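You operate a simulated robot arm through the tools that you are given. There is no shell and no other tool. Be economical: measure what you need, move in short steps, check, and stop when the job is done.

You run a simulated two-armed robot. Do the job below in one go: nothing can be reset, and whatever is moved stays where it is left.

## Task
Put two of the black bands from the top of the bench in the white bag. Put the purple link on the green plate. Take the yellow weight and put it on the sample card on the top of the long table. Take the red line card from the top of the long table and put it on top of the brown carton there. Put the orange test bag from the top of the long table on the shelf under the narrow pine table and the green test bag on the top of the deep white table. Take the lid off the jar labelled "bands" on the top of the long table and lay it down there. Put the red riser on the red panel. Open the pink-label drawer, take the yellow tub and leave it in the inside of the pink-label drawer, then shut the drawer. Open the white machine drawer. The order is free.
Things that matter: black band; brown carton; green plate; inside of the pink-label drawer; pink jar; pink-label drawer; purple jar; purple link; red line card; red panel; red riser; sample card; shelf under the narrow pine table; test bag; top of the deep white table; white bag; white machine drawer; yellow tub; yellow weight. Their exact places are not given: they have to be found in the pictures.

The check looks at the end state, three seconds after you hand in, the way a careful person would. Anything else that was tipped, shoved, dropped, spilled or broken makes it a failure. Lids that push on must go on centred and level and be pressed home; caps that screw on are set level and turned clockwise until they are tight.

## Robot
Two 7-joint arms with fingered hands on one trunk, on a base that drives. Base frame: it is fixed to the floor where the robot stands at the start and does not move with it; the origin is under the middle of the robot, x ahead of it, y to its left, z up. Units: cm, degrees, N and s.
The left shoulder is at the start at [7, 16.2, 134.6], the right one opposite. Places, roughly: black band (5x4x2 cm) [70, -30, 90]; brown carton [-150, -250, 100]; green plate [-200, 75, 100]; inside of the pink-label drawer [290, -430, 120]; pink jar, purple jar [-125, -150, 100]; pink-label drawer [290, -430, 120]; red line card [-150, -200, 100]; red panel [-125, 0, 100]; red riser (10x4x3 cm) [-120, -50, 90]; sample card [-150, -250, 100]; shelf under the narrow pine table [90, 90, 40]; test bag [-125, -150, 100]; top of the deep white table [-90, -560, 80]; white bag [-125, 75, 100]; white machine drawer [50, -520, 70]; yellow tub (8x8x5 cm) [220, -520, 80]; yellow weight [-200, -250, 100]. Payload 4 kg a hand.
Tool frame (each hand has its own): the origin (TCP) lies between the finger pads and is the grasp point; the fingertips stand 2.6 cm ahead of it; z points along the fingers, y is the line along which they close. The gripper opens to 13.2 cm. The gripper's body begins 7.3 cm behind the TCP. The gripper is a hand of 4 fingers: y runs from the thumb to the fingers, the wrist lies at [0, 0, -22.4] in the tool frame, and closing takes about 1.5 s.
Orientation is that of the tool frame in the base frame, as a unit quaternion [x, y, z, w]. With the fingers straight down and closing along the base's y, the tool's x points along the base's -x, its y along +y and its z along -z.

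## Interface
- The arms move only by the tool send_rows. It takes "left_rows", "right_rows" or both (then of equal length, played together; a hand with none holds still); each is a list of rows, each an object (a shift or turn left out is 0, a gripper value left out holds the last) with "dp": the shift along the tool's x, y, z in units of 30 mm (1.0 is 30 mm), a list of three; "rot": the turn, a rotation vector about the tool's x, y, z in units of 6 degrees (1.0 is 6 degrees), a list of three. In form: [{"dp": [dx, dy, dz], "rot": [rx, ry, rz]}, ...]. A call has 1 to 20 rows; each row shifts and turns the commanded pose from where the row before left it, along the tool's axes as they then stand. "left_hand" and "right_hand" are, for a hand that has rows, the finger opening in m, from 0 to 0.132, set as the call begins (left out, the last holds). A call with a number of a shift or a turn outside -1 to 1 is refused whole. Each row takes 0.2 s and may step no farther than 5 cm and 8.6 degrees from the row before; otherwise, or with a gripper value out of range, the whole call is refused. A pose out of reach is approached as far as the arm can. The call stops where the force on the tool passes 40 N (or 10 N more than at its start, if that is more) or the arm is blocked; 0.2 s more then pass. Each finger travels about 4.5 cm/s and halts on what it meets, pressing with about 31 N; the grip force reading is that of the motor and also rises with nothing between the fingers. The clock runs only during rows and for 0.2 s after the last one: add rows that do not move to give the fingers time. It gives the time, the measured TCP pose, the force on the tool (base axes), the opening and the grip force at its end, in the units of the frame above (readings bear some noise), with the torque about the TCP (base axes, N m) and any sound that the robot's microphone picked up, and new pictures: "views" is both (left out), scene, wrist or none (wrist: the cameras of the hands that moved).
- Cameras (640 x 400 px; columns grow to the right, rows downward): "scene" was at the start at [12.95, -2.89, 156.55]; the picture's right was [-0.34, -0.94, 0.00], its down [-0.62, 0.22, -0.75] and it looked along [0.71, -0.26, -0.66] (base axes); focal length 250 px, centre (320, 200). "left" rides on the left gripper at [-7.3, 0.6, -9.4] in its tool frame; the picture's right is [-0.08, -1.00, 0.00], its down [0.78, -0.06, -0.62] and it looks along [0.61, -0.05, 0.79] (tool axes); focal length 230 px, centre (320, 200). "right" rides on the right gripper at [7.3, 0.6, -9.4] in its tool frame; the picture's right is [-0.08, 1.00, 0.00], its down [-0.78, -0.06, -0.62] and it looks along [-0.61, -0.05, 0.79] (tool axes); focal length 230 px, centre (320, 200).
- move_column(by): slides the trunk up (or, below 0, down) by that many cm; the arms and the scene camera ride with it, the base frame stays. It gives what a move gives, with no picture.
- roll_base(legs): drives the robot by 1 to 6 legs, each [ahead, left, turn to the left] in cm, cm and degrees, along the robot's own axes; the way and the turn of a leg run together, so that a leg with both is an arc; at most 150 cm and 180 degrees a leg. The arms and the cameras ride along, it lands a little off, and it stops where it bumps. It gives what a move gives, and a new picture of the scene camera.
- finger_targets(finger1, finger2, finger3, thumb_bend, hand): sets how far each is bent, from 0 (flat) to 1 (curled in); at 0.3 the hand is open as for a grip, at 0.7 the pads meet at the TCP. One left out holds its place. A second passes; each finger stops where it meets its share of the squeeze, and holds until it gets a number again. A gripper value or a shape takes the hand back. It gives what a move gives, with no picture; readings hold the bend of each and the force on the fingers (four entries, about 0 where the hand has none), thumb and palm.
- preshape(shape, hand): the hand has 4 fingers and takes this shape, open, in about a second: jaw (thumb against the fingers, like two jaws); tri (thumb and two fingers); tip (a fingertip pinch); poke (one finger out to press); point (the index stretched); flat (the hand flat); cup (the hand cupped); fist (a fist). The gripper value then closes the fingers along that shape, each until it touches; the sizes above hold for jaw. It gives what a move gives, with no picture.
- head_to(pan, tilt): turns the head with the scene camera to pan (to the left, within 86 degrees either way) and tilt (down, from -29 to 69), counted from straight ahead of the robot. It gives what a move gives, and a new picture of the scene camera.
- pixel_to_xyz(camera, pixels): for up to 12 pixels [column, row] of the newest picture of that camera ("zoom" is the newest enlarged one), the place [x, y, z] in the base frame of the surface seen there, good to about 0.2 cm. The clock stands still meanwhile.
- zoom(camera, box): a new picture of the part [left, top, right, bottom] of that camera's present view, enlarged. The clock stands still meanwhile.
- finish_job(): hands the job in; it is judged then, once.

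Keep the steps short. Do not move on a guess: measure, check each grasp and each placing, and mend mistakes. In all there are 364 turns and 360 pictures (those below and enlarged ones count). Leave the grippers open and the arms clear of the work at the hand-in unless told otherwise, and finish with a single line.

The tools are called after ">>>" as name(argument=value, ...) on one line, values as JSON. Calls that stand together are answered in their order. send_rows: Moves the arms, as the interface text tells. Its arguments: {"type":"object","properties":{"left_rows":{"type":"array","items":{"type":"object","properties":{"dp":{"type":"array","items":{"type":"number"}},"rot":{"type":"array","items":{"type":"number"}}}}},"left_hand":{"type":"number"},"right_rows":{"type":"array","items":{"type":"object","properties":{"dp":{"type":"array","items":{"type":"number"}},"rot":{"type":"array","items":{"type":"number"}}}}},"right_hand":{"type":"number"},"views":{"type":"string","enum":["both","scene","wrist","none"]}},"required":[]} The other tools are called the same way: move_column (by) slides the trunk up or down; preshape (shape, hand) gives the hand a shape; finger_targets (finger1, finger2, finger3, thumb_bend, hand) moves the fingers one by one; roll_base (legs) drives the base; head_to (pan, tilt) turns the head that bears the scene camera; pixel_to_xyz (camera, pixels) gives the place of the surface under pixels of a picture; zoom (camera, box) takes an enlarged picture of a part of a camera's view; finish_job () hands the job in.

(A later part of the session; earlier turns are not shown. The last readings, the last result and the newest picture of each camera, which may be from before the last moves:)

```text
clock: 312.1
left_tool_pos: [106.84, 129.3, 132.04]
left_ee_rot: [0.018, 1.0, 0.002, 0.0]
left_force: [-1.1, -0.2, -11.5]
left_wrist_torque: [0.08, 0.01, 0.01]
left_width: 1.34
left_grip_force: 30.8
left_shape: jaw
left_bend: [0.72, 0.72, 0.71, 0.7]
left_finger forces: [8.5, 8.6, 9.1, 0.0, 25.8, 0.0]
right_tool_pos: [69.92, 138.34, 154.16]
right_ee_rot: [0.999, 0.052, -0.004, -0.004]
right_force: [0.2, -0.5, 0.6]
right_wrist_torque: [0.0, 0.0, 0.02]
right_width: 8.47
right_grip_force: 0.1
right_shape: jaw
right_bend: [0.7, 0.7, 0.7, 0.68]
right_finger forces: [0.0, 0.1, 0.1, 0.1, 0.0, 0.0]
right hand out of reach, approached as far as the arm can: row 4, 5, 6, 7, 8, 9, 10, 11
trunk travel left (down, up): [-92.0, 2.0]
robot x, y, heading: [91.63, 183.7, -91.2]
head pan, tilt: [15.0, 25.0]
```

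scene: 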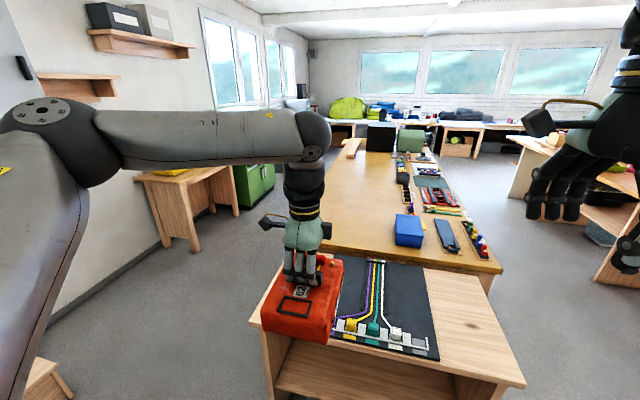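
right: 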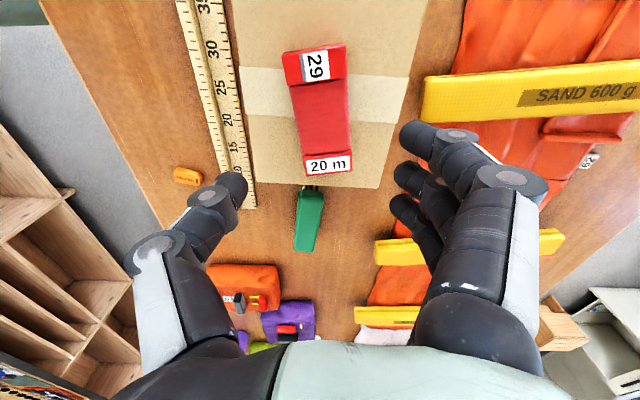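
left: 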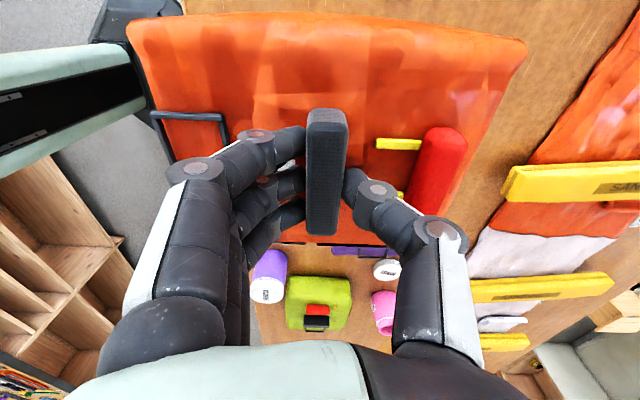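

I move the right hand sideways beyond the table's end.

>>> send_rows(right_rows=[{"dp": [-1, 0, 0]}, {"dp": [-1, 0, 0]}, {"dp": [-1, 0, 0]}, {"dp": [-1, 0, 0]}, {"dp": [-1, 0, 0]}, {"dp": [-1, 0, 0]}, {"dp": [-1, 0, 0]}, {"dp": [-1, 0, 0]}, {"dp": [-1, 0, 0]}, {"dp": [-1, 0, 0]}, {"dp": [-1, 0, 0]}, {"dp": [-1, 0, 0]}, {"dp": [-1, 0, 0]}], views="none")

>>> move_column(by=-38)

>>> head_to(pan=10, tilt=40)

```text
clock: 314.9
left_tool_pos: [106.7, 129.09, 131.96]
left_ee_rot: [0.018, 1.0, 0.002, 0.001]
left_force: [0.4, 0.0, -10.2]
left_wrist_torque: [0.05, 0.04, -0.04]
left_width: 1.34
left_grip_force: 30.4
left_shape: jaw
left_bend: [0.72, 0.72, 0.71, 0.7]
left_finger forces: [8.3, 8.5, 8.9, 0.0, 25.8, 0.0]
right_tool_pos: [48.79, 132.38, 136.41]
right_ee_rot: [0.999, 0.052, -0.006, -0.005]
right_force: [0.8, -0.1, -0.2]
right_wrist_torque: [0.03, -0.01, -0.02]
right_width: 8.49
right_grip_force: 0.0
right_shape: jaw
right_bend: [0.7, 0.7, 0.7, 0.68]
right_finger forces: [0.0, 0.1, 0.0, 0.1, 0.0, 0.1]
right hand out of reach, approached as far as the arm can: row 1, 2, 3, 4, 5, 6, 7, 8, 9, 10, 11, 12, 13
trunk travel left (down, up): [-92.0, 2.0]
robot x, y, heading: [91.72, 183.84, -91.3]
head pan, tilt: [15.0, 25.0]
```

```text
clock: 318.6
left_tool_pos: [106.7, 129.24, 93.99]
left_ee_rot: [0.018, 1.0, 0.001, 0.001]
left_force: [0.1, 0.5, -10.8]
left_wrist_torque: [0.06, 0.01, -0.01]
left_width: 1.34
left_grip_force: 31.4
left_shape: jaw
left_bend: [0.72, 0.72, 0.71, 0.7]
left_finger forces: [8.5, 8.6, 9.0, 0.0, 25.8, 0.0]
right_tool_pos: [48.84, 132.57, 98.49]
right_ee_rot: [0.999, 0.052, -0.005, -0.004]
right_force: [0.0, -0.1, 0.1]
right_wrist_torque: [-0.02, 0.01, 0.03]
right_width: 8.43
right_grip_force: 0.1
right_shape: jaw
right_bend: [0.7, 0.7, 0.7, 0.68]
right_finger forces: [0.0, 0.0, 0.1, 0.0, 0.0, 0.0]
trunk travel left (down, up): [-54.0, 40.0]
robot x, y, heading: [92.27, 183.94, -91.1]
head pan, tilt: [15.0, 25.0]
```

```text
clock: 319.4
left_tool_pos: [106.77, 129.31, 94.02]
left_ee_rot: [0.018, 1.0, 0.002, 0.0]
left_force: [0.3, 0.6, -10.2]
left_wrist_torque: [0.05, 0.05, -0.03]
left_width: 1.33
left_grip_force: 31.0
left_shape: jaw
left_bend: [0.72, 0.72, 0.71, 0.7]
left_finger forces: [8.5, 8.5, 9.0, 0.0, 25.8, 0.0]
right_tool_pos: [48.94, 132.42, 98.56]
right_ee_rot: [0.999, 0.053, -0.004, -0.004]
right_force: [-0.2, 0.5, 0.0]
right_wrist_torque: [-0.01, 0.01, 0.02]
right_width: 8.48
right_grip_force: 0.0
right_shape: jaw
right_bend: [0.7, 0.7, 0.7, 0.68]
right_finger forces: [0.0, 0.1, 0.0, 0.0, 0.1, 0.0]
trunk travel left (down, up): [-54.0, 40.0]
robot x, y, heading: [91.74, 183.92, -91.2]
head pan, tilt: [10.0, 40.0]
```

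scene: 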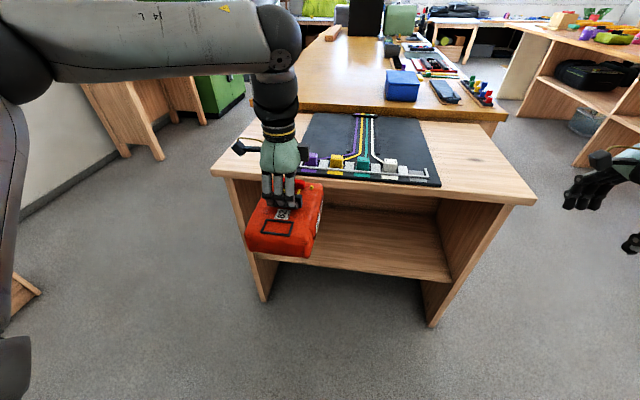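

>>> pixel_to_xyz(camera="scene", pixels=[[275, 55], [262, 20], [150, 15], [60, 20], [275, 95], [20, 60], [285, 35], [278, 250], [285, 215]])

```text
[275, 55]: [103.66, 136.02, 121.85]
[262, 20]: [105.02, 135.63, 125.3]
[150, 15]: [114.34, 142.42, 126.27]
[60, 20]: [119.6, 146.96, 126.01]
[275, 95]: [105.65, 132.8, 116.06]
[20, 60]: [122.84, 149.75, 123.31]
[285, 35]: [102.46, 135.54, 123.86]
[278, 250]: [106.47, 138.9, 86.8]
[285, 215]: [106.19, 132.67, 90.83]
```

The forearm rides too high for the opening. I raise the left hand 9 cm relative to the shoulder (so the elbow drops) and shift the base so the right hand passes outside the table end.

>>> send_rows(left_rows=[{"dp": [0, 0, -0.6]}, {"dp": [0, 0, -0.6]}, {"dp": [0, 0, -0.6]}, {"dp": [0, 0, -0.6]}, {"dp": [0, 0, -0.6]}], views="none")

>>> roll_base(legs=[[0, -17, 1]])

>>> move_column(by=-26)

>>> head_to(pan=15, tilt=20)

```text
clock: 320.6
left_tool_pos: [106.66, 129.3, 102.99]
left_ee_rot: [0.018, 1.0, 0.002, 0.0]
left_force: [0.4, -0.1, -10.9]
left_wrist_torque: [0.09, 0.0, -0.02]
left_width: 1.33
left_grip_force: 30.9
left_shape: jaw
left_bend: [0.72, 0.72, 0.71, 0.7]
left_finger forces: [8.5, 8.4, 9.0, 0.0, 25.7, 0.0]
right_tool_pos: [48.82, 132.57, 98.67]
right_ee_rot: [0.999, 0.052, -0.004, -0.004]
right_force: [-0.8, 0.5, -0.4]
right_wrist_torque: [0.0, -0.01, 0.01]
right_width: 8.46
right_grip_force: 0.0
right_shape: jaw
right_bend: [0.7, 0.7, 0.7, 0.68]
right_finger forces: [0.1, 0.1, 0.1, 0.1, 0.1, 0.1]
trunk travel left (down, up): [-54.0, 40.0]
robot x, y, heading: [91.71, 183.76, -91.1]
head pan, tilt: [10.0, 40.0]
```

```text
clock: 322.0
left_tool_pos: [90.78, 129.77, 103.02]
left_ee_rot: [0.01, 1.0, 0.001, 0.001]
left_force: [-0.2, 0.5, -10.7]
left_wrist_torque: [0.04, 0.03, -0.01]
left_width: 1.32
left_grip_force: 30.7
left_shape: jaw
left_bend: [0.72, 0.72, 0.71, 0.7]
left_finger forces: [8.5, 8.4, 8.8, 0.1, 25.8, 0.0]
right_tool_pos: [32.91, 132.0, 98.66]
right_ee_rot: [0.998, 0.061, -0.004, -0.004]
right_force: [0.6, 0.1, 0.6]
right_wrist_torque: [0.0, -0.02, -0.01]
right_width: 8.46
right_grip_force: 0.1
right_shape: jaw
right_bend: [0.7, 0.7, 0.7, 0.68]
right_finger forces: [0.0, 0.0, 0.1, 0.1, 0.0, 0.1]
trunk travel left (down, up): [-54.0, 40.0]
robot x, y, heading: [74.88, 184.27, -90.1]
head pan, tilt: [10.0, 40.0]
```

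scene: 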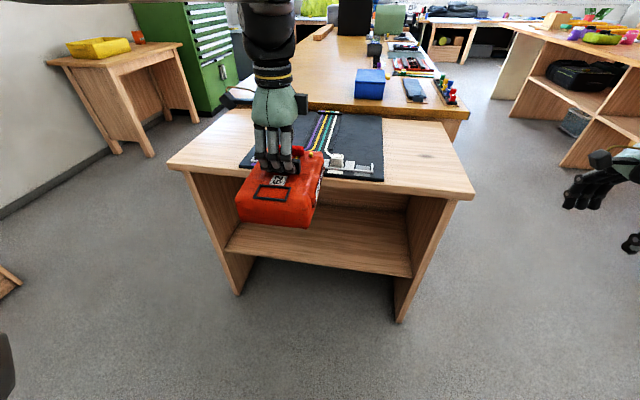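

```text
clock: 324.7
left_tool_pos: [90.68, 129.76, 77.01]
left_ee_rot: [0.01, 1.0, 0.001, 0.001]
left_force: [0.7, -0.8, -10.5]
left_wrist_torque: [0.05, 0.06, -0.01]
left_width: 1.36
left_grip_force: 30.7
left_shape: jaw
left_bend: [0.72, 0.72, 0.71, 0.7]
left_finger forces: [8.4, 8.5, 9.0, 0.0, 25.8, 0.0]
right_tool_pos: [32.89, 132.0, 72.69]
right_ee_rot: [0.998, 0.061, -0.005, -0.003]
right_force: [0.3, 0.6, 0.4]
right_wrist_torque: [0.0, 0.06, 0.0]
right_width: 8.45
right_grip_force: 0.0
right_shape: jaw
right_bend: [0.7, 0.7, 0.7, 0.68]
right_finger forces: [0.0, 0.0, 0.0, 0.1, 0.0, 0.0]
trunk travel left (down, up): [-28.0, 66.0]
robot x, y, heading: [74.84, 183.71, -90.4]
head pan, tilt: [10.0, 40.0]
```

```text
clock: 325.5
left_tool_pos: [90.75, 129.74, 76.89]
left_ee_rot: [0.009, 1.0, 0.002, 0.001]
left_force: [-0.3, 0.5, -9.5]
left_wrist_torque: [0.09, 0.05, 0.0]
left_width: 1.35
left_grip_force: 31.2
left_shape: jaw
left_bend: [0.72, 0.72, 0.71, 0.7]
left_finger forces: [8.3, 8.6, 9.0, 0.0, 25.8, 0.0]
right_tool_pos: [32.9, 131.96, 72.54]
right_ee_rot: [0.998, 0.061, -0.005, -0.005]
right_force: [-0.1, 0.1, 0.5]
right_wrist_torque: [0.02, -0.02, 0.02]
right_width: 8.49
right_grip_force: 0.1
right_shape: jaw
right_bend: [0.7, 0.7, 0.7, 0.68]
right_finger forces: [0.0, 0.1, 0.0, 0.1, 0.1, 0.0]
trunk travel left (down, up): [-28.0, 66.0]
robot x, y, heading: [74.68, 183.99, -90.0]
head pan, tilt: [15.0, 20.0]
```

scene: 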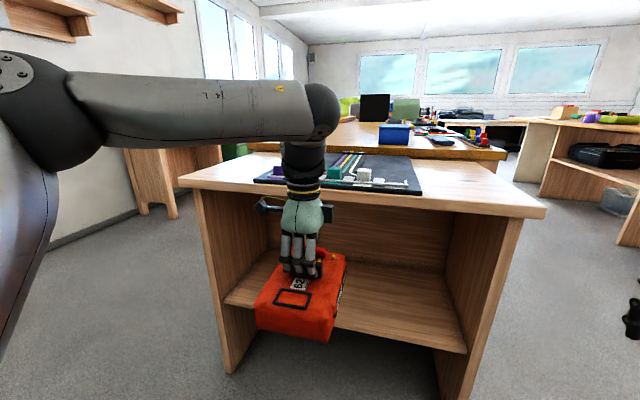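

>>> pixel_to_xyz(camera="scene", pixels=[[318, 90], [318, 130], [270, 80], [270, 135], [180, 75], [180, 140], [305, 160], [300, 335], [330, 260], [60, 80]])

```text
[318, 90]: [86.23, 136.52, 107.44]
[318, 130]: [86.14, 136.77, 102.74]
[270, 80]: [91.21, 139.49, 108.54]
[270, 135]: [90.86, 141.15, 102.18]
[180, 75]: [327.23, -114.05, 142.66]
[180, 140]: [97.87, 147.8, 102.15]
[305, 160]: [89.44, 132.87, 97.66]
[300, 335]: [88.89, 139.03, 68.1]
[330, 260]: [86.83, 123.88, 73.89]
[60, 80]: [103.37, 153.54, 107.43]
```

>>> zoom(camera="scene", box=[380, 160, 560, 270])

>>> pixel_to_xyz(camera="scene", pixels=[[450, 200], [450, 204], [450, 208], [450, 212], [450, 216], [450, 222], [450, 235], [400, 196], [400, 200], [400, 204], [400, 210], [400, 216]])

```text
3.56 times, centred on (470, 215) of scene
```

zoom: 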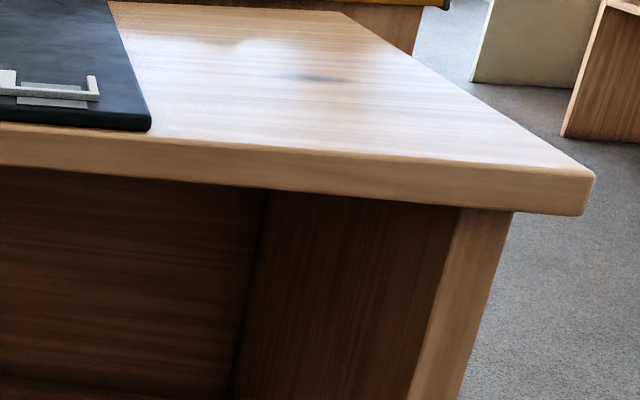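

```text
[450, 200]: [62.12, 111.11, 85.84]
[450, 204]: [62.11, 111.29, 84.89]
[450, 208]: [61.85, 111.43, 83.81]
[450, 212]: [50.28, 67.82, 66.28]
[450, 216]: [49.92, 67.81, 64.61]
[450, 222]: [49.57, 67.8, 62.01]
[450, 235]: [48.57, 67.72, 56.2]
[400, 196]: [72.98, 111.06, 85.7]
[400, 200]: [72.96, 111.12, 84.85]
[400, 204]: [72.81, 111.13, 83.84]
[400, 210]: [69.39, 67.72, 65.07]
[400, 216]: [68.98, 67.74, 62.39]
```

Underside z≈83; wrist ball top is ~33.5 cm above TCP, so inserting at TCP≈48 leaves about 1.5 cm. I lower further in front of the table and measure exactly.

>>> send_rows(left_rows=[{"dp": [0, 0, 0.45]}, {"dp": [0, 0, 0.45]}], views="none")

>>> move_column(by=-26)

>>> head_to(pan=15, tilt=10)

```text
clock: 326.1
left_tool_pos: [90.75, 129.78, 74.31]
left_ee_rot: [0.008, 1.0, 0.002, 0.001]
left_force: [0.6, -1.8, -11.4]
left_wrist_torque: [0.04, 0.01, 0.0]
left_width: 1.34
left_grip_force: 31.0
left_shape: jaw
left_bend: [0.72, 0.72, 0.71, 0.7]
left_finger forces: [8.3, 8.5, 9.0, 0.0, 25.7, 0.1]
right_tool_pos: [32.82, 131.96, 72.66]
right_ee_rot: [0.998, 0.061, -0.005, -0.004]
right_force: [0.6, 0.5, -0.8]
right_wrist_torque: [0.02, -0.03, 0.01]
right_width: 8.49
right_grip_force: 0.0
right_shape: jaw
right_bend: [0.7, 0.7, 0.7, 0.68]
right_finger forces: [0.1, 0.0, 0.1, 0.0, 0.0, 0.0]
trunk travel left (down, up): [-28.0, 66.0]
robot x, y, heading: [74.64, 183.99, -90.0]
head pan, tilt: [15.0, 20.0]
```

```text
clock: 328.8
left_tool_pos: [90.73, 129.85, 48.24]
left_ee_rot: [0.009, 1.0, 0.001, 0.0]
left_force: [-0.5, 0.3, -10.0]
left_wrist_torque: [0.09, 0.01, 0.04]
left_width: 1.33
left_grip_force: 31.1
left_shape: jaw
left_bend: [0.72, 0.72, 0.71, 0.7]
left_finger forces: [8.4, 8.5, 9.0, 0.0, 25.8, 0.0]
right_tool_pos: [32.86, 132.08, 46.53]
right_ee_rot: [0.998, 0.061, -0.005, -0.004]
right_force: [-0.4, -0.1, -0.4]
right_wrist_torque: [-0.04, 0.0, 0.01]
right_width: 8.46
right_grip_force: 0.0
right_shape: jaw
right_bend: [0.7, 0.7, 0.7, 0.68]
right_finger forces: [0.0, 0.1, 0.1, 0.0, 0.0, 0.0]
trunk travel left (down, up): [-2.0, 92.0]
robot x, y, heading: [74.34, 183.79, -90.1]
head pan, tilt: [15.0, 20.0]
```

```text
clock: 329.5
left_tool_pos: [90.79, 129.8, 48.28]
left_ee_rot: [0.01, 1.0, 0.002, 0.001]
left_force: [-0.5, 0.0, -10.8]
left_wrist_torque: [0.06, 0.03, -0.01]
left_width: 1.34
left_grip_force: 31.1
left_shape: jaw
left_bend: [0.72, 0.72, 0.71, 0.7]
left_finger forces: [8.5, 8.4, 9.0, 0.1, 25.8, 0.0]
right_tool_pos: [32.82, 131.97, 46.61]
right_ee_rot: [0.998, 0.06, -0.004, -0.004]
right_force: [-0.7, -0.7, 0.0]
right_wrist_torque: [-0.02, 0.03, -0.02]
right_width: 8.45
right_grip_force: 0.1
right_shape: jaw
right_bend: [0.7, 0.7, 0.7, 0.68]
right_finger forces: [0.0, 0.1, 0.0, 0.0, 0.0, 0.0]
trunk travel left (down, up): [-2.0, 92.0]
robot x, y, heading: [74.31, 184.02, -89.9]
head pan, tilt: [15.0, 10.0]
```

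scene: 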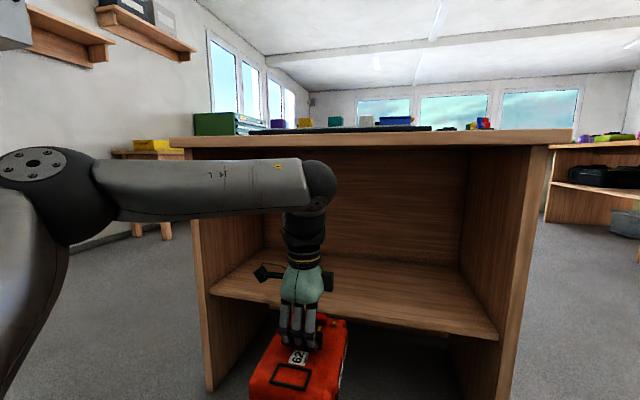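

>>> pixel_to_xyz(camera="scene", pixels=[[320, 163], [280, 162], [320, 180], [200, 162], [110, 165], [60, 152], [340, 330], [345, 390], [300, 145], [460, 300], [230, 295], [330, 325]])

>>> zoom(camera="scene", box=[200, 130, 420, 400])

>>> zoom(camera="left", box=[0, 0, 640, 400])

```text
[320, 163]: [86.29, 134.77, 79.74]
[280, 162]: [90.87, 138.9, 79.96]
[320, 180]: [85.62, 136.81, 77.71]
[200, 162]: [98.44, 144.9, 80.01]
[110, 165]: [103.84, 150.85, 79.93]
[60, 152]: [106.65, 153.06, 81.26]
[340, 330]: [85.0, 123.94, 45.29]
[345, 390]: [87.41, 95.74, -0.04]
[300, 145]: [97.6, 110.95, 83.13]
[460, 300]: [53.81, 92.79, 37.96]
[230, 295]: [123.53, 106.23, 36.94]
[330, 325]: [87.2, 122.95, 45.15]
```

```text
1.48 times, centred on (310, 265) of scene
```

zoom: 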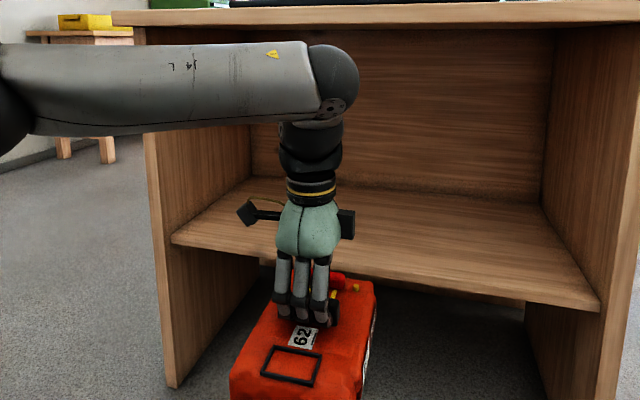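

```text
1.00 times, centred on (320, 200) of left
```

zoom: 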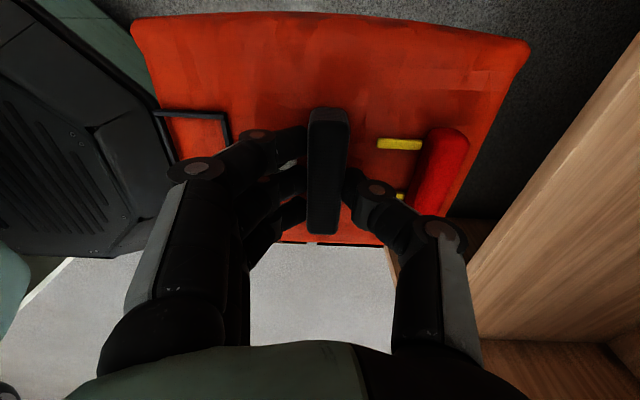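

Forearm top is ≈80.2 with underside 83.1; bag bottom ≈38.2. I raise 1.3 cm and drive straight in 34 cm.

>>> move_column(by=1.2)

>>> roll_base(legs=[[20, 0, 0]])

>>> zoom(camera="scene", box=[150, 100, 450, 400])

```text
clock: 330.1
left_tool_pos: [90.74, 129.81, 49.32]
left_ee_rot: [0.009, 1.0, 0.002, 0.001]
left_force: [0.0, -0.6, -10.9]
left_wrist_torque: [0.07, 0.01, -0.01]
left_width: 1.34
left_grip_force: 31.1
left_shape: jaw
left_bend: [0.72, 0.72, 0.71, 0.7]
left_finger forces: [8.4, 8.4, 8.9, 0.0, 25.8, 0.0]
right_tool_pos: [32.93, 131.98, 47.8]
right_ee_rot: [0.998, 0.061, -0.005, -0.004]
right_force: [-0.3, 0.4, -0.4]
right_wrist_torque: [0.0, -0.03, 0.03]
right_width: 8.46
right_grip_force: 0.2
right_shape: jaw
right_bend: [0.7, 0.7, 0.7, 0.68]
right_finger forces: [0.0, 0.0, 0.0, 0.0, 0.1, 0.0]
trunk travel left (down, up): [-3.2, 90.8]
robot x, y, heading: [75.35, 184.14, -90.5]
head pan, tilt: [15.0, 10.0]
```

```text
clock: 331.7
left_tool_pos: [90.58, 109.92, 49.5]
left_ee_rot: [0.009, 1.0, 0.003, 0.002]
left_force: [0.5, 0.5, -9.6]
left_wrist_torque: [0.06, 0.05, 0.01]
left_width: 1.33
left_grip_force: 31.4
left_shape: jaw
left_bend: [0.72, 0.72, 0.71, 0.7]
left_finger forces: [8.5, 8.6, 9.0, 0.1, 25.8, 0.0]
right_tool_pos: [32.68, 112.2, 47.63]
right_ee_rot: [0.998, 0.06, -0.004, -0.004]
right_force: [0.4, 1.2, -0.2]
right_wrist_torque: [-0.01, 0.02, -0.04]
right_width: 8.46
right_grip_force: 0.0
right_shape: jaw
right_bend: [0.7, 0.7, 0.7, 0.68]
right_finger forces: [0.0, 0.0, 0.0, 0.0, 0.0, 0.0]
trunk travel left (down, up): [-3.2, 90.8]
robot x, y, heading: [74.6, 164.03, -90.3]
head pan, tilt: [15.0, 10.0]
```

scene: 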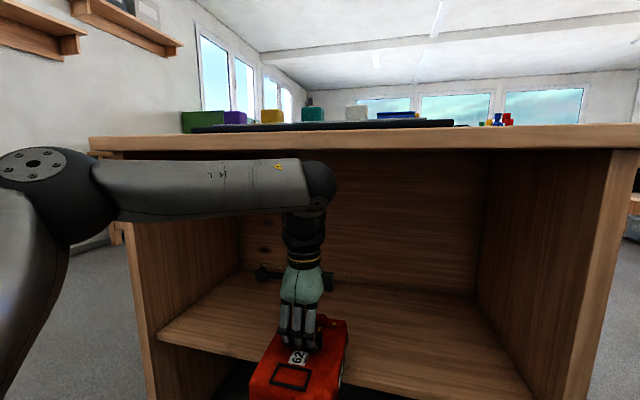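

```text
1.33 times, centred on (300, 250) of scene
```

zoom: 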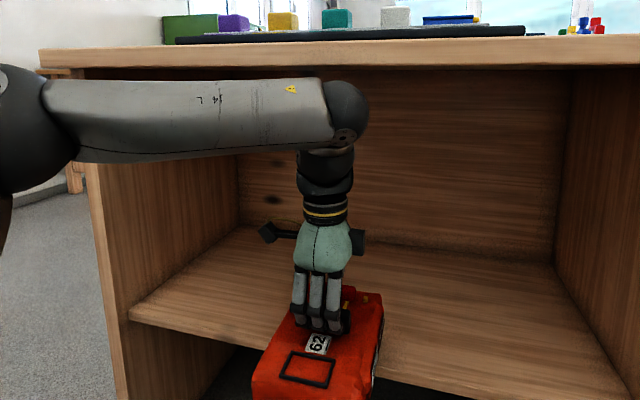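

Clear so far, no contact. Another 15 cm.

>>> roll_base(legs=[[15, 0, 0]])

>>> move_column(by=-1.4)

```text
clock: 333.1
left_tool_pos: [90.51, 94.88, 49.22]
left_ee_rot: [0.009, 1.0, 0.005, 0.0]
left_force: [0.4, -0.6, -10.5]
left_wrist_torque: [0.05, 0.0, 0.0]
left_width: 1.29
left_grip_force: 31.3
left_shape: jaw
left_bend: [0.72, 0.71, 0.71, 0.7]
left_finger forces: [9.2, 9.3, 10.0, 0.1, 28.4, 0.1]
right_tool_pos: [32.67, 97.27, 47.63]
right_ee_rot: [0.998, 0.059, -0.006, -0.006]
right_force: [0.0, -0.6, 0.3]
right_wrist_torque: [0.01, 0.0, 0.01]
right_width: 8.47
right_grip_force: 0.1
right_shape: jaw
right_bend: [0.7, 0.7, 0.7, 0.68]
right_finger forces: [0.1, 0.1, 0.0, 0.1, 0.0, 0.1]
trunk travel left (down, up): [-3.2, 90.8]
robot x, y, heading: [74.81, 149.42, -90.1]
head pan, tilt: [15.0, 10.0]
```

scene: 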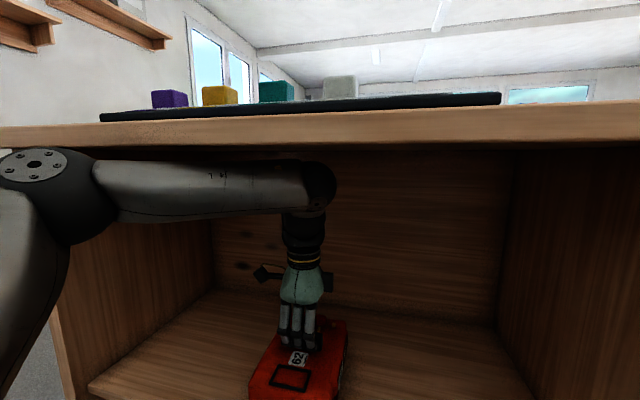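

```text
clock: 333.7
left_tool_pos: [90.46, 95.0, 48.18]
left_ee_rot: [0.009, 1.0, 0.001, 0.0]
left_force: [2.8, -1.7, 5.8]
left_wrist_torque: [0.06, -0.05, 0.05]
left_width: 1.33
left_grip_force: 31.0
left_shape: jaw
left_bend: [0.72, 0.71, 0.71, 0.7]
left_finger forces: [10.2, 10.1, 10.3, 0.0, 32.3, 0.1]
right_tool_pos: [32.6, 97.25, 46.6]
right_ee_rot: [0.998, 0.06, -0.004, -0.004]
right_force: [-0.6, -0.7, 0.1]
right_wrist_torque: [-0.02, -0.02, -0.02]
right_width: 8.47
right_grip_force: 0.0
right_shape: jaw
right_bend: [0.7, 0.7, 0.7, 0.68]
right_finger forces: [0.1, 0.0, 0.0, 0.1, 0.0, 0.0]
trunk travel left (down, up): [-1.8, 92.2]
robot x, y, heading: [74.35, 149.09, -90.6]
head pan, tilt: [15.0, 10.0]
```

Weight is on the shelf. I open the fingers, raise only 1.6 cm, slide sideways past the handle end, then back out.

>>> send_rows(left_rows=[{}, {}, {}, {}], left_hand=0.05, views="none")

>>> move_column(by=1.7)

>>> zoom(camera="scene", box=[150, 130, 450, 400])

>>> zoom(camera="left", box=[0, 0, 640, 400])

```text
clock: 334.7
left_tool_pos: [90.46, 94.97, 48.01]
left_ee_rot: [0.008, 1.0, 0.004, 0.001]
left_force: [0.2, 0.1, 0.2]
left_wrist_torque: [-0.01, -0.01, 0.03]
left_width: 4.93
left_grip_force: 0.1
left_shape: jaw
left_bend: [0.74, 0.74, 0.74, 0.7]
left_finger forces: [0.0, 0.1, 0.1, 0.0, 0.1, 0.1]
right_tool_pos: [32.71, 97.23, 46.49]
right_ee_rot: [0.998, 0.06, -0.005, -0.005]
right_force: [0.8, 0.4, -1.1]
right_wrist_torque: [0.01, -0.02, 0.03]
right_width: 8.49
right_grip_force: 0.0
right_shape: jaw
right_bend: [0.7, 0.7, 0.7, 0.68]
right_finger forces: [0.1, 0.1, 0.0, 0.1, 0.0, 0.1]
trunk travel left (down, up): [-1.8, 92.2]
robot x, y, heading: [74.72, 149.17, -90.4]
head pan, tilt: [15.0, 10.0]
```

```text
clock: 335.3
left_tool_pos: [90.59, 95.1, 49.29]
left_ee_rot: [0.011, 1.0, 0.007, 0.003]
left_force: [-0.3, -0.6, 0.1]
left_wrist_torque: [-0.01, 0.02, 0.01]
left_width: 4.95
left_grip_force: 0.0
left_shape: jaw
left_bend: [0.74, 0.74, 0.74, 0.7]
left_finger forces: [0.1, 0.0, 0.0, 0.1, 0.0, 0.0]
right_tool_pos: [32.69, 97.38, 47.97]
right_ee_rot: [0.998, 0.059, -0.005, -0.005]
right_force: [-0.5, -0.1, -0.5]
right_wrist_torque: [-0.04, -0.04, -0.03]
right_width: 8.46
right_grip_force: 0.0
right_shape: jaw
right_bend: [0.7, 0.7, 0.7, 0.68]
right_finger forces: [0.0, 0.0, 0.0, 0.0, 0.0, 0.1]
trunk travel left (down, up): [-3.5, 90.5]
robot x, y, heading: [74.62, 149.85, -90.4]
head pan, tilt: [15.0, 10.0]
```

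```text
1.48 times, centred on (300, 265) of scene
```

zoom: 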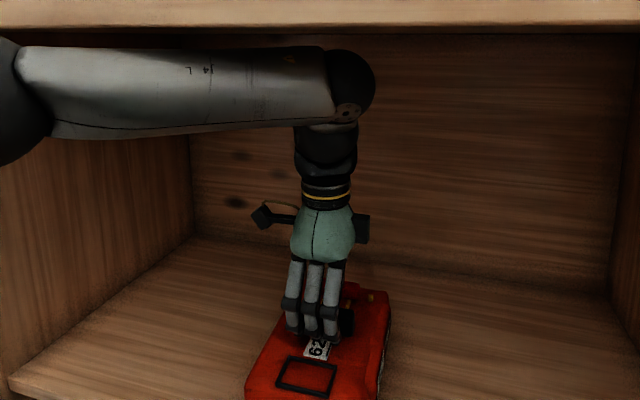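

```text
1.00 times, centred on (320, 200) of left
```

zoom: 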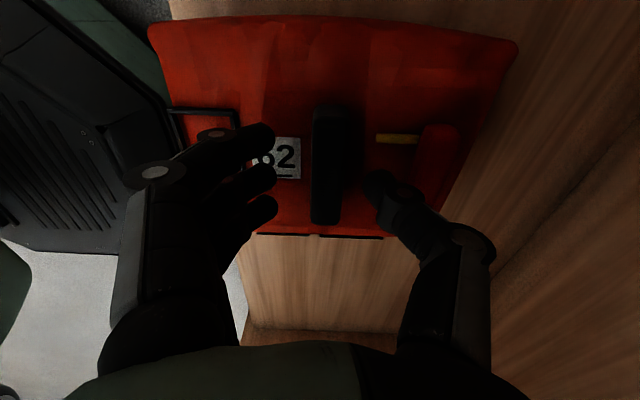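

I raise 0.5 cm more and slide 4.5 cm toward -x (the nearer handle end).

>>> move_column(by=0.6)

>>> send_rows(left_rows=[{"dp": [0.4, 0.1, 0]}, {"dp": [0.4, 0, 0]}, {"dp": [0.4, 0, 0]}, {"dp": [0.4, 0, 0]}], views="wrist")

```text
clock: 335.9
left_tool_pos: [90.84, 95.54, 49.2]
left_ee_rot: [0.013, 1.0, 0.013, 0.005]
left_force: [0.3, 0.1, -0.1]
left_wrist_torque: [0.0, 0.0, 0.0]
left_width: 4.94
left_grip_force: 0.1
left_shape: jaw
left_bend: [0.74, 0.74, 0.74, 0.7]
left_finger forces: [0.0, 0.1, 0.0, 0.0, 0.0, 0.0]
right_tool_pos: [32.71, 97.42, 48.6]
right_ee_rot: [0.998, 0.06, -0.006, -0.004]
right_force: [0.6, 0.8, 0.0]
right_wrist_torque: [0.02, 0.02, 0.0]
right_width: 8.47
right_grip_force: 0.1
right_shape: jaw
right_bend: [0.7, 0.7, 0.7, 0.68]
right_finger forces: [0.1, 0.1, 0.0, 0.0, 0.0, 0.0]
trunk travel left (down, up): [-4.1, 89.9]
robot x, y, heading: [74.68, 149.4, -90.1]
head pan, tilt: [15.0, 10.0]
```

```text
clock: 336.9
left_tool_pos: [86.36, 94.86, 49.07]
left_ee_rot: [0.004, 1.0, 0.013, 0.0]
left_force: [-0.4, -0.1, -0.6]
left_wrist_torque: [0.0, 0.01, -0.03]
left_width: 4.95
left_grip_force: 0.1
left_shape: jaw
left_bend: [0.74, 0.74, 0.74, 0.7]
left_finger forces: [0.0, 0.0, 0.1, 0.0, 0.0, 0.0]
right_tool_pos: [32.84, 97.1, 48.75]
right_ee_rot: [0.998, 0.059, -0.009, -0.009]
right_force: [-0.4, -0.9, 0.7]
right_wrist_torque: [0.0, -0.01, 0.0]
right_width: 8.48
right_grip_force: 0.0
right_shape: jaw
right_bend: [0.7, 0.7, 0.7, 0.68]
right_finger forces: [0.0, 0.0, 0.0, 0.1, 0.1, 0.0]
trunk travel left (down, up): [-4.1, 89.9]
robot x, y, heading: [74.61, 149.41, -90.4]
head pan, tilt: [15.0, 10.0]
```

left: 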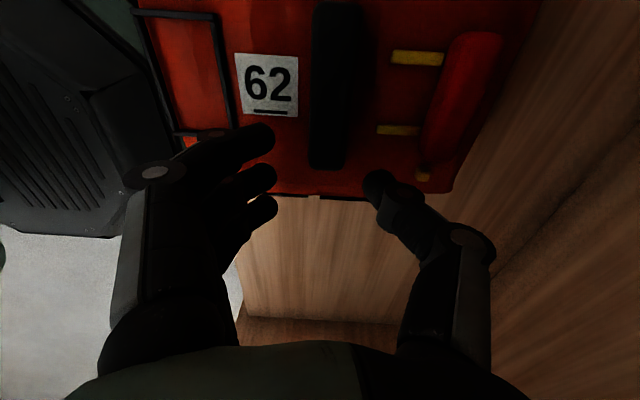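

Thumb is past the handle end; the wrist seems to touch the underside, so I lower 0.7 cm, slide a little more and back out.

>>> move_column(by=-0.7)

>>> send_rows(left_rows=[{"dp": [0.45, 0, 0]}, {"dp": [0.2, 0, 0]}], views="wrist")

>>> roll_base(legs=[[-12, 0, 0]])

```text
clock: 337.4
left_tool_pos: [85.56, 95.14, 49.3]
left_ee_rot: [0.009, 1.0, 0.007, 0.002]
left_force: [0.1, -0.4, -0.5]
left_wrist_torque: [0.0, -0.02, 0.01]
left_width: 4.95
left_grip_force: 0.2
left_shape: jaw
left_bend: [0.74, 0.74, 0.74, 0.7]
left_finger forces: [0.0, 0.1, 0.0, 0.1, 0.0, 0.0]
right_tool_pos: [32.42, 97.33, 47.9]
right_ee_rot: [0.998, 0.059, -0.006, -0.007]
right_force: [-0.1, 0.1, 0.2]
right_wrist_torque: [-0.01, 0.0, 0.0]
right_width: 8.45
right_grip_force: 0.1
right_shape: jaw
right_bend: [0.7, 0.7, 0.7, 0.68]
right_finger forces: [0.1, 0.0, 0.0, 0.0, 0.0, 0.0]
trunk travel left (down, up): [-3.4, 90.6]
robot x, y, heading: [74.5, 149.34, -90.3]
head pan, tilt: [15.0, 10.0]
```

```text
clock: 338.1
left_tool_pos: [84.1, 95.37, 49.13]
left_ee_rot: [0.007, 1.0, 0.006, -0.001]
left_force: [0.6, -0.1, -0.2]
left_wrist_torque: [0.0, 0.01, 0.0]
left_width: 4.95
left_grip_force: 0.2
left_shape: jaw
left_bend: [0.74, 0.74, 0.74, 0.7]
left_finger forces: [0.0, 0.1, 0.0, 0.0, 0.1, 0.1]
right_tool_pos: [32.66, 97.14, 47.96]
right_ee_rot: [0.998, 0.061, -0.007, -0.005]
right_force: [-0.4, -0.3, 0.5]
right_wrist_torque: [0.02, 0.01, 0.0]
right_width: 8.46
right_grip_force: 0.1
right_shape: jaw
right_bend: [0.7, 0.7, 0.7, 0.68]
right_finger forces: [0.0, 0.0, 0.1, 0.0, 0.1, 0.1]
trunk travel left (down, up): [-3.4, 90.6]
robot x, y, heading: [74.29, 149.24, -90.4]
head pan, tilt: [15.0, 10.0]
```

left: 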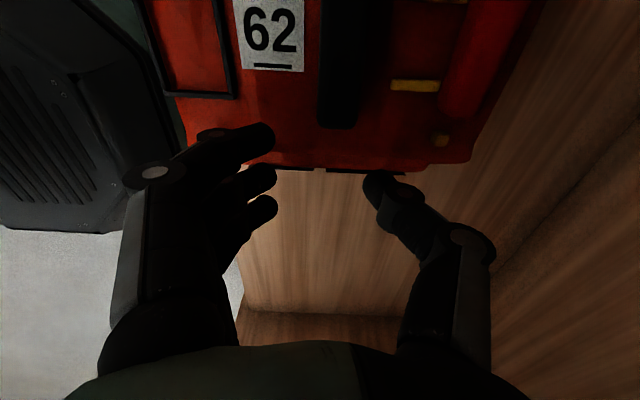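

```text
clock: 339.3
left_tool_pos: [83.74, 107.46, 49.22]
left_ee_rot: [0.011, 1.0, 0.005, 0.001]
left_force: [-0.3, 0.1, 0.5]
left_wrist_torque: [0.01, 0.01, 0.0]
left_width: 4.93
left_grip_force: 0.1
left_shape: jaw
left_bend: [0.74, 0.74, 0.74, 0.7]
left_finger forces: [0.0, 0.2, 0.0, 0.0, 0.0, 0.1]
right_tool_pos: [32.67, 109.4, 47.89]
right_ee_rot: [0.998, 0.06, -0.006, -0.005]
right_force: [-0.4, -0.8, -0.2]
right_wrist_torque: [-0.02, -0.01, -0.01]
right_width: 8.49
right_grip_force: 0.2
right_shape: jaw
right_bend: [0.7, 0.7, 0.7, 0.68]
right_finger forces: [0.0, 0.1, 0.0, 0.0, 0.0, 0.0]
trunk travel left (down, up): [-3.4, 90.6]
robot x, y, heading: [74.74, 161.18, -90.4]
head pan, tilt: [15.0, 10.0]
```

scene: 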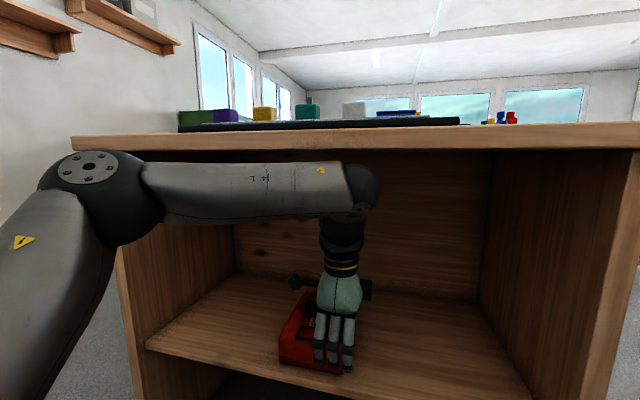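

Bag stays on the shelf. I back out fully and check.

>>> roll_base(legs=[[-24, 0, 0]])

>>> zoom(camera="scene", box=[200, 130, 440, 400])

>>> move_column(by=40)

>>> move_column(by=36)

>>> head_to(pan=10, tilt=45)

```text
clock: 341.1
left_tool_pos: [84.01, 131.66, 49.54]
left_ee_rot: [0.012, 1.0, 0.004, 0.002]
left_force: [-0.3, 0.2, -0.2]
left_wrist_torque: [0.01, 0.0, -0.01]
left_width: 4.96
left_grip_force: 0.0
left_shape: jaw
left_bend: [0.74, 0.74, 0.74, 0.7]
left_finger forces: [0.0, 0.0, 0.0, 0.0, 0.1, 0.0]
right_tool_pos: [32.69, 133.56, 48.12]
right_ee_rot: [0.998, 0.059, -0.005, -0.004]
right_force: [-0.3, 0.6, 0.1]
right_wrist_torque: [-0.03, 0.0, 0.02]
right_width: 8.47
right_grip_force: 0.0
right_shape: jaw
right_bend: [0.7, 0.7, 0.7, 0.68]
right_finger forces: [0.0, 0.0, 0.1, 0.1, 0.0, 0.0]
trunk travel left (down, up): [-3.4, 90.6]
robot x, y, heading: [74.62, 185.47, -90.1]
head pan, tilt: [15.0, 10.0]
```

scene: 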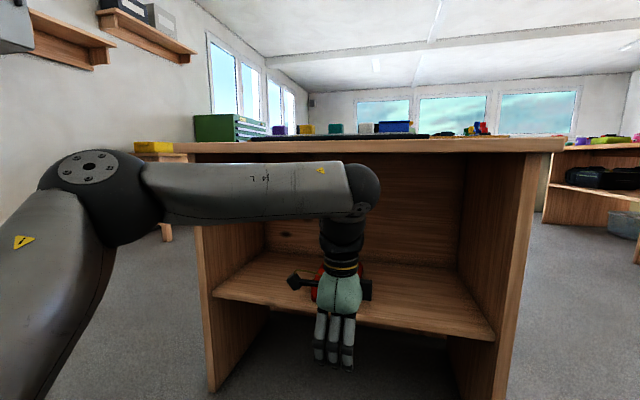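

```text
1.48 times, centred on (320, 265) of scene
```

zoom: 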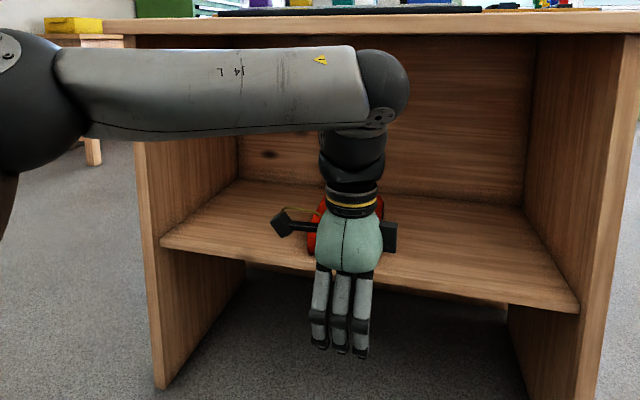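

```text
clock: 344.9
left_tool_pos: [83.91, 131.69, 89.47]
left_ee_rot: [0.011, 1.0, 0.005, 0.002]
left_force: [1.1, 1.0, 0.2]
left_wrist_torque: [0.03, 0.0, 0.0]
left_width: 4.97
left_grip_force: 0.0
left_shape: jaw
left_bend: [0.74, 0.74, 0.74, 0.7]
left_finger forces: [0.0, 0.1, 0.1, 0.1, 0.0, 0.0]
right_tool_pos: [32.74, 133.58, 87.94]
right_ee_rot: [0.998, 0.059, -0.005, -0.004]
right_force: [0.5, 1.0, 0.0]
right_wrist_torque: [-0.03, -0.02, 0.03]
right_width: 8.49
right_grip_force: 0.0
right_shape: jaw
right_bend: [0.7, 0.7, 0.7, 0.68]
right_finger forces: [0.0, 0.0, 0.0, 0.0, 0.0, 0.0]
trunk travel left (down, up): [-43.4, 50.6]
robot x, y, heading: [74.8, 185.31, -90.3]
head pan, tilt: [15.0, 10.0]
```

```text
clock: 348.4
left_tool_pos: [83.97, 131.56, 125.44]
left_ee_rot: [0.011, 1.0, 0.004, 0.001]
left_force: [0.1, -0.4, 0.2]
left_wrist_torque: [0.01, -0.01, 0.04]
left_width: 4.94
left_grip_force: 0.1
left_shape: jaw
left_bend: [0.74, 0.74, 0.74, 0.7]
left_finger forces: [0.0, 0.0, 0.0, 0.0, 0.1, 0.0]
right_tool_pos: [32.82, 133.52, 124.02]
right_ee_rot: [0.998, 0.06, -0.005, -0.005]
right_force: [0.2, -0.3, -0.6]
right_wrist_torque: [-0.04, 0.03, 0.03]
right_width: 8.48
right_grip_force: 0.1
right_shape: jaw
right_bend: [0.7, 0.7, 0.7, 0.68]
right_finger forces: [0.1, 0.0, 0.0, 0.0, 0.1, 0.1]
trunk travel left (down, up): [-79.4, 14.6]
robot x, y, heading: [74.86, 185.02, -90.5]
head pan, tilt: [15.0, 10.0]
```

```text
clock: 349.4
left_tool_pos: [84.07, 131.63, 125.41]
left_ee_rot: [0.011, 1.0, 0.004, 0.002]
left_force: [-0.7, -0.1, -0.8]
left_wrist_torque: [0.0, -0.01, 0.0]
left_width: 4.96
left_grip_force: 0.0
left_shape: jaw
left_bend: [0.74, 0.74, 0.74, 0.7]
left_finger forces: [0.0, 0.0, 0.0, 0.1, 0.0, 0.0]
right_tool_pos: [32.82, 133.55, 123.82]
right_ee_rot: [0.998, 0.059, -0.005, -0.004]
right_force: [0.4, -1.4, 0.1]
right_wrist_torque: [0.05, 0.0, 0.0]
right_width: 8.48
right_grip_force: 0.1
right_shape: jaw
right_bend: [0.7, 0.7, 0.7, 0.68]
right_finger forces: [0.1, 0.1, 0.1, 0.0, 0.1, 0.1]
trunk travel left (down, up): [-79.4, 14.6]
robot x, y, heading: [75.04, 184.95, -90.4]
head pan, tilt: [10.0, 45.0]
```

scene: 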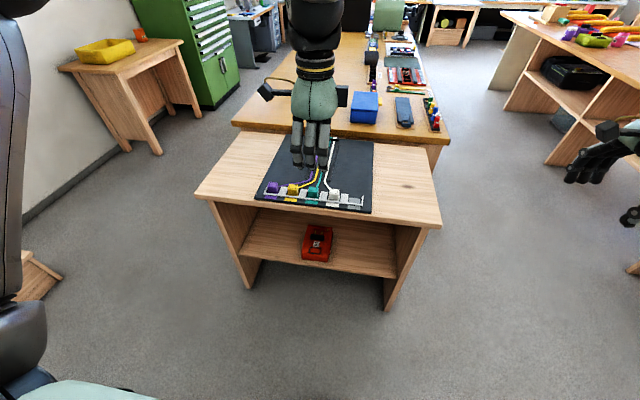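

The orange bag sits on the shelf. Now to the bench for the bands: drive round in one go and face the bench.

>>> roll_base(legs=[[25, 0, 0], [0, -110, 0], [150, 0, 0], [30, 0, 0], [0, 0, 90.4], [43, 0, 0]])

>>> head_to(pan=0, tilt=50)

```text
clock: 371.1
left_tool_pos: [59.86, -8.88, 125.29]
left_ee_rot: [0.708, -0.706, -0.005, 0.003]
left_force: [0.5, 0.1, -0.1]
left_wrist_torque: [-0.01, 0.06, 0.0]
left_width: 4.95
left_grip_force: 0.1
left_shape: jaw
left_bend: [0.74, 0.74, 0.74, 0.7]
left_finger forces: [0.0, 0.0, 0.0, 0.1, 0.1, 0.0]
right_tool_pos: [59.23, -60.14, 123.92]
right_ee_rot: [0.654, 0.756, -0.007, 0.0]
right_force: [0.3, -1.0, 0.4]
right_wrist_torque: [0.05, 0.06, -0.03]
right_width: 8.47
right_grip_force: 0.0
right_shape: jaw
right_bend: [0.7, 0.7, 0.7, 0.68]
right_finger forces: [0.0, 0.0, 0.0, 0.1, 0.0, 0.1]
trunk travel left (down, up): [-79.4, 14.6]
robot x, y, heading: [6.15, -19.19, 0.8]
head pan, tilt: [10.0, 45.0]
stopped in leg 6: the robot was blocked; the commanded pose is now the measured one
```

scene: 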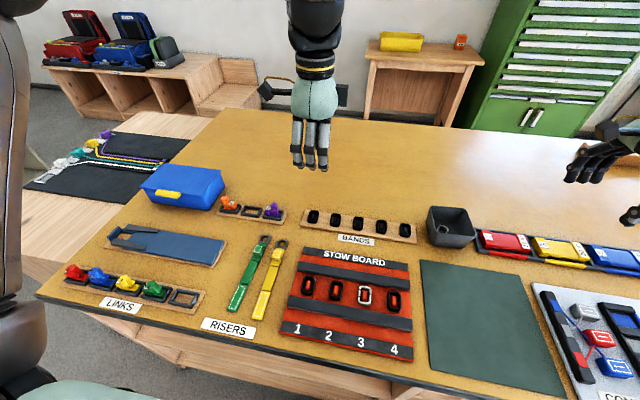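

```text
clock: 371.8
left_tool_pos: [59.6, -8.97, 125.41]
left_ee_rot: [0.708, -0.707, -0.006, 0.002]
left_force: [0.9, 0.1, 0.0]
left_wrist_torque: [0.0, 0.01, 0.01]
left_width: 4.95
left_grip_force: 0.0
left_shape: jaw
left_bend: [0.74, 0.74, 0.74, 0.7]
left_finger forces: [0.1, 0.0, 0.0, 0.0, 0.0, 0.1]
right_tool_pos: [59.0, -59.99, 123.93]
right_ee_rot: [0.654, 0.756, -0.006, 0.001]
right_force: [-0.1, 0.2, 0.0]
right_wrist_torque: [-0.01, -0.01, -0.02]
right_width: 8.43
right_grip_force: 0.1
right_shape: jaw
right_bend: [0.7, 0.7, 0.7, 0.68]
right_finger forces: [0.0, 0.0, 0.0, 0.0, 0.1, 0.0]
trunk travel left (down, up): [-79.4, 14.6]
robot x, y, heading: [5.83, -19.33, 1.0]
head pan, tilt: [0.0, 50.0]
```

scene: 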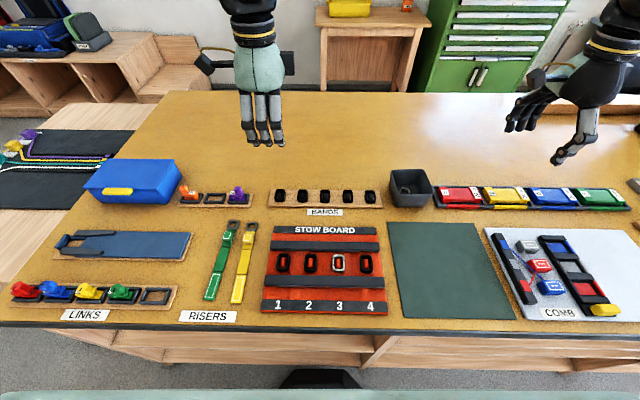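

The base touched the bench, so I re-measure. Zoom on the bands and purple link.

>>> zoom(camera="scene", box=[160, 165, 400, 225])

>>> pixel_to_xyz(camera="scene", pixels=[[281, 190], [303, 190], [325, 190], [347, 190], [369, 190], [281, 203], [281, 197], [236, 188], [237, 196], [325, 203]])

```text
2.67 times, centred on (280, 195) of scene
```

zoom: 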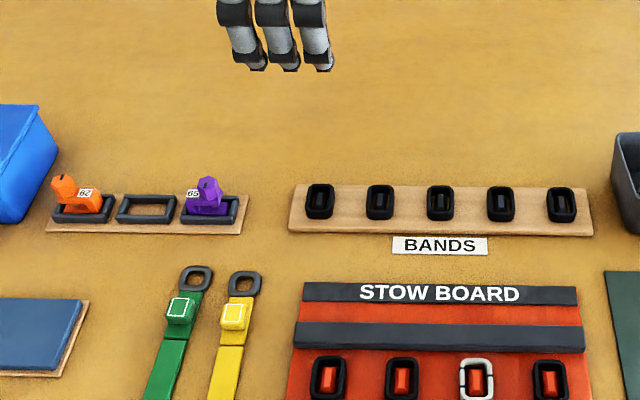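

```text
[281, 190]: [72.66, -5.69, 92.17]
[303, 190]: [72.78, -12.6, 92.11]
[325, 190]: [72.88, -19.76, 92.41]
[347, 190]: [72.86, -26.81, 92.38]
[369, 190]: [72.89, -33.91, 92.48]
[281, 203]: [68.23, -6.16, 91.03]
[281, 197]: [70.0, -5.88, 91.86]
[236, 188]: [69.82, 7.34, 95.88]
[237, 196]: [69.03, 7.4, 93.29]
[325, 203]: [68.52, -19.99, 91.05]
```

Bands at x≈70.8, y −5.8 … −33.9, top z 92.4. I bring both hands over the outermost bands.

>>> send_rows(left_rows=[{"dp": [-0.267, -0.933, 0]}, {"dp": [-0.267, -0.933, 0]}, {"dp": [-0.267, -0.933, 0]}, {"dp": [-0.267, -0.933, 0]}, {"dp": [0, 0, 0.9]}, {"dp": [0, 0, 0.9]}, {"dp": [0, 0, 0.9]}, {"dp": [0, 0, 0.9]}, {"dp": [0, 0, 0.9]}, {"dp": [0, 0, 0.9]}, {"dp": [0, 0, 0.9]}, {"dp": [0, 0, 0.9]}, {"dp": [0, 0, 0.9]}, {}, {}, {}, {}, {}, {}], right_rows=[{"rot": [0, 0, 0.69]}, {"rot": [0, 0, 0.69]}, {"dp": [0.967, 0.437, 0]}, {"dp": [0.967, 0.437, 0]}, {"dp": [0.967, 0.437, 0]}, {"dp": [0.967, 0.437, 0]}, {"dp": [0.967, 0.437, 0]}, {"dp": [0.967, 0.437, 0]}, {"dp": [0.967, 0.437, 0]}, {"dp": [0.967, 0.437, 0]}, {"dp": [0.967, 0.437, 0]}, {"dp": [0, 0, 0.95]}, {"dp": [0, 0, 0.95]}, {"dp": [0, 0, 0.95]}, {"dp": [0, 0, 0.95]}, {"dp": [0, 0, 0.95]}, {"dp": [0, 0, 0.95]}, {"dp": [0, 0, 0.95]}, {"dp": [0, 0, 0.95]}], left_hand=0.075, right_hand=0.075, views="wrist")

```text
clock: 375.8
left_tool_pos: [70.52, -5.63, 101.14]
left_ee_rot: [-0.707, 0.707, 0.004, -0.002]
left_force: [-1.2, 0.2, -0.2]
left_wrist_torque: [-0.02, 0.03, 0.01]
left_width: 7.45
left_grip_force: 0.1
left_shape: jaw
left_bend: [0.72, 0.72, 0.72, 0.7]
left_finger forces: [0.0, 0.1, 0.1, 0.0, 0.0, 0.0]
right_tool_pos: [70.69, -34.11, 100.9]
right_ee_rot: [0.707, 0.707, -0.006, 0.001]
right_force: [0.1, 0.4, 1.1]
right_wrist_torque: [-0.01, 0.01, 0.0]
right_width: 7.58
right_grip_force: 0.0
right_shape: jaw
right_bend: [0.72, 0.72, 0.72, 0.7]
right_finger forces: [0.0, 0.0, 0.0, 0.0, 0.0, 0.1]
trunk travel left (down, up): [-79.4, 14.6]
robot x, y, heading: [5.75, -19.66, 1.0]
head pan, tilt: [0.0, 50.0]
```

right: 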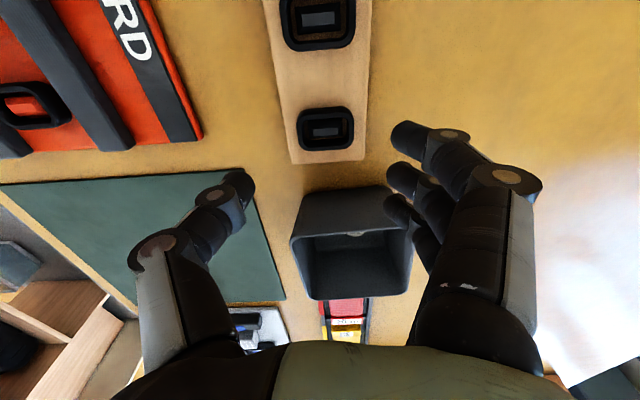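
left: 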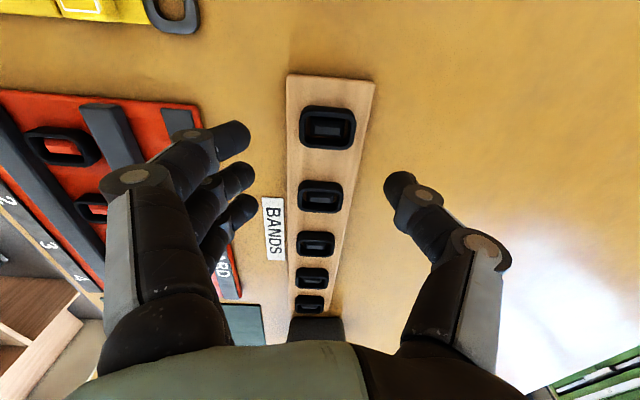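

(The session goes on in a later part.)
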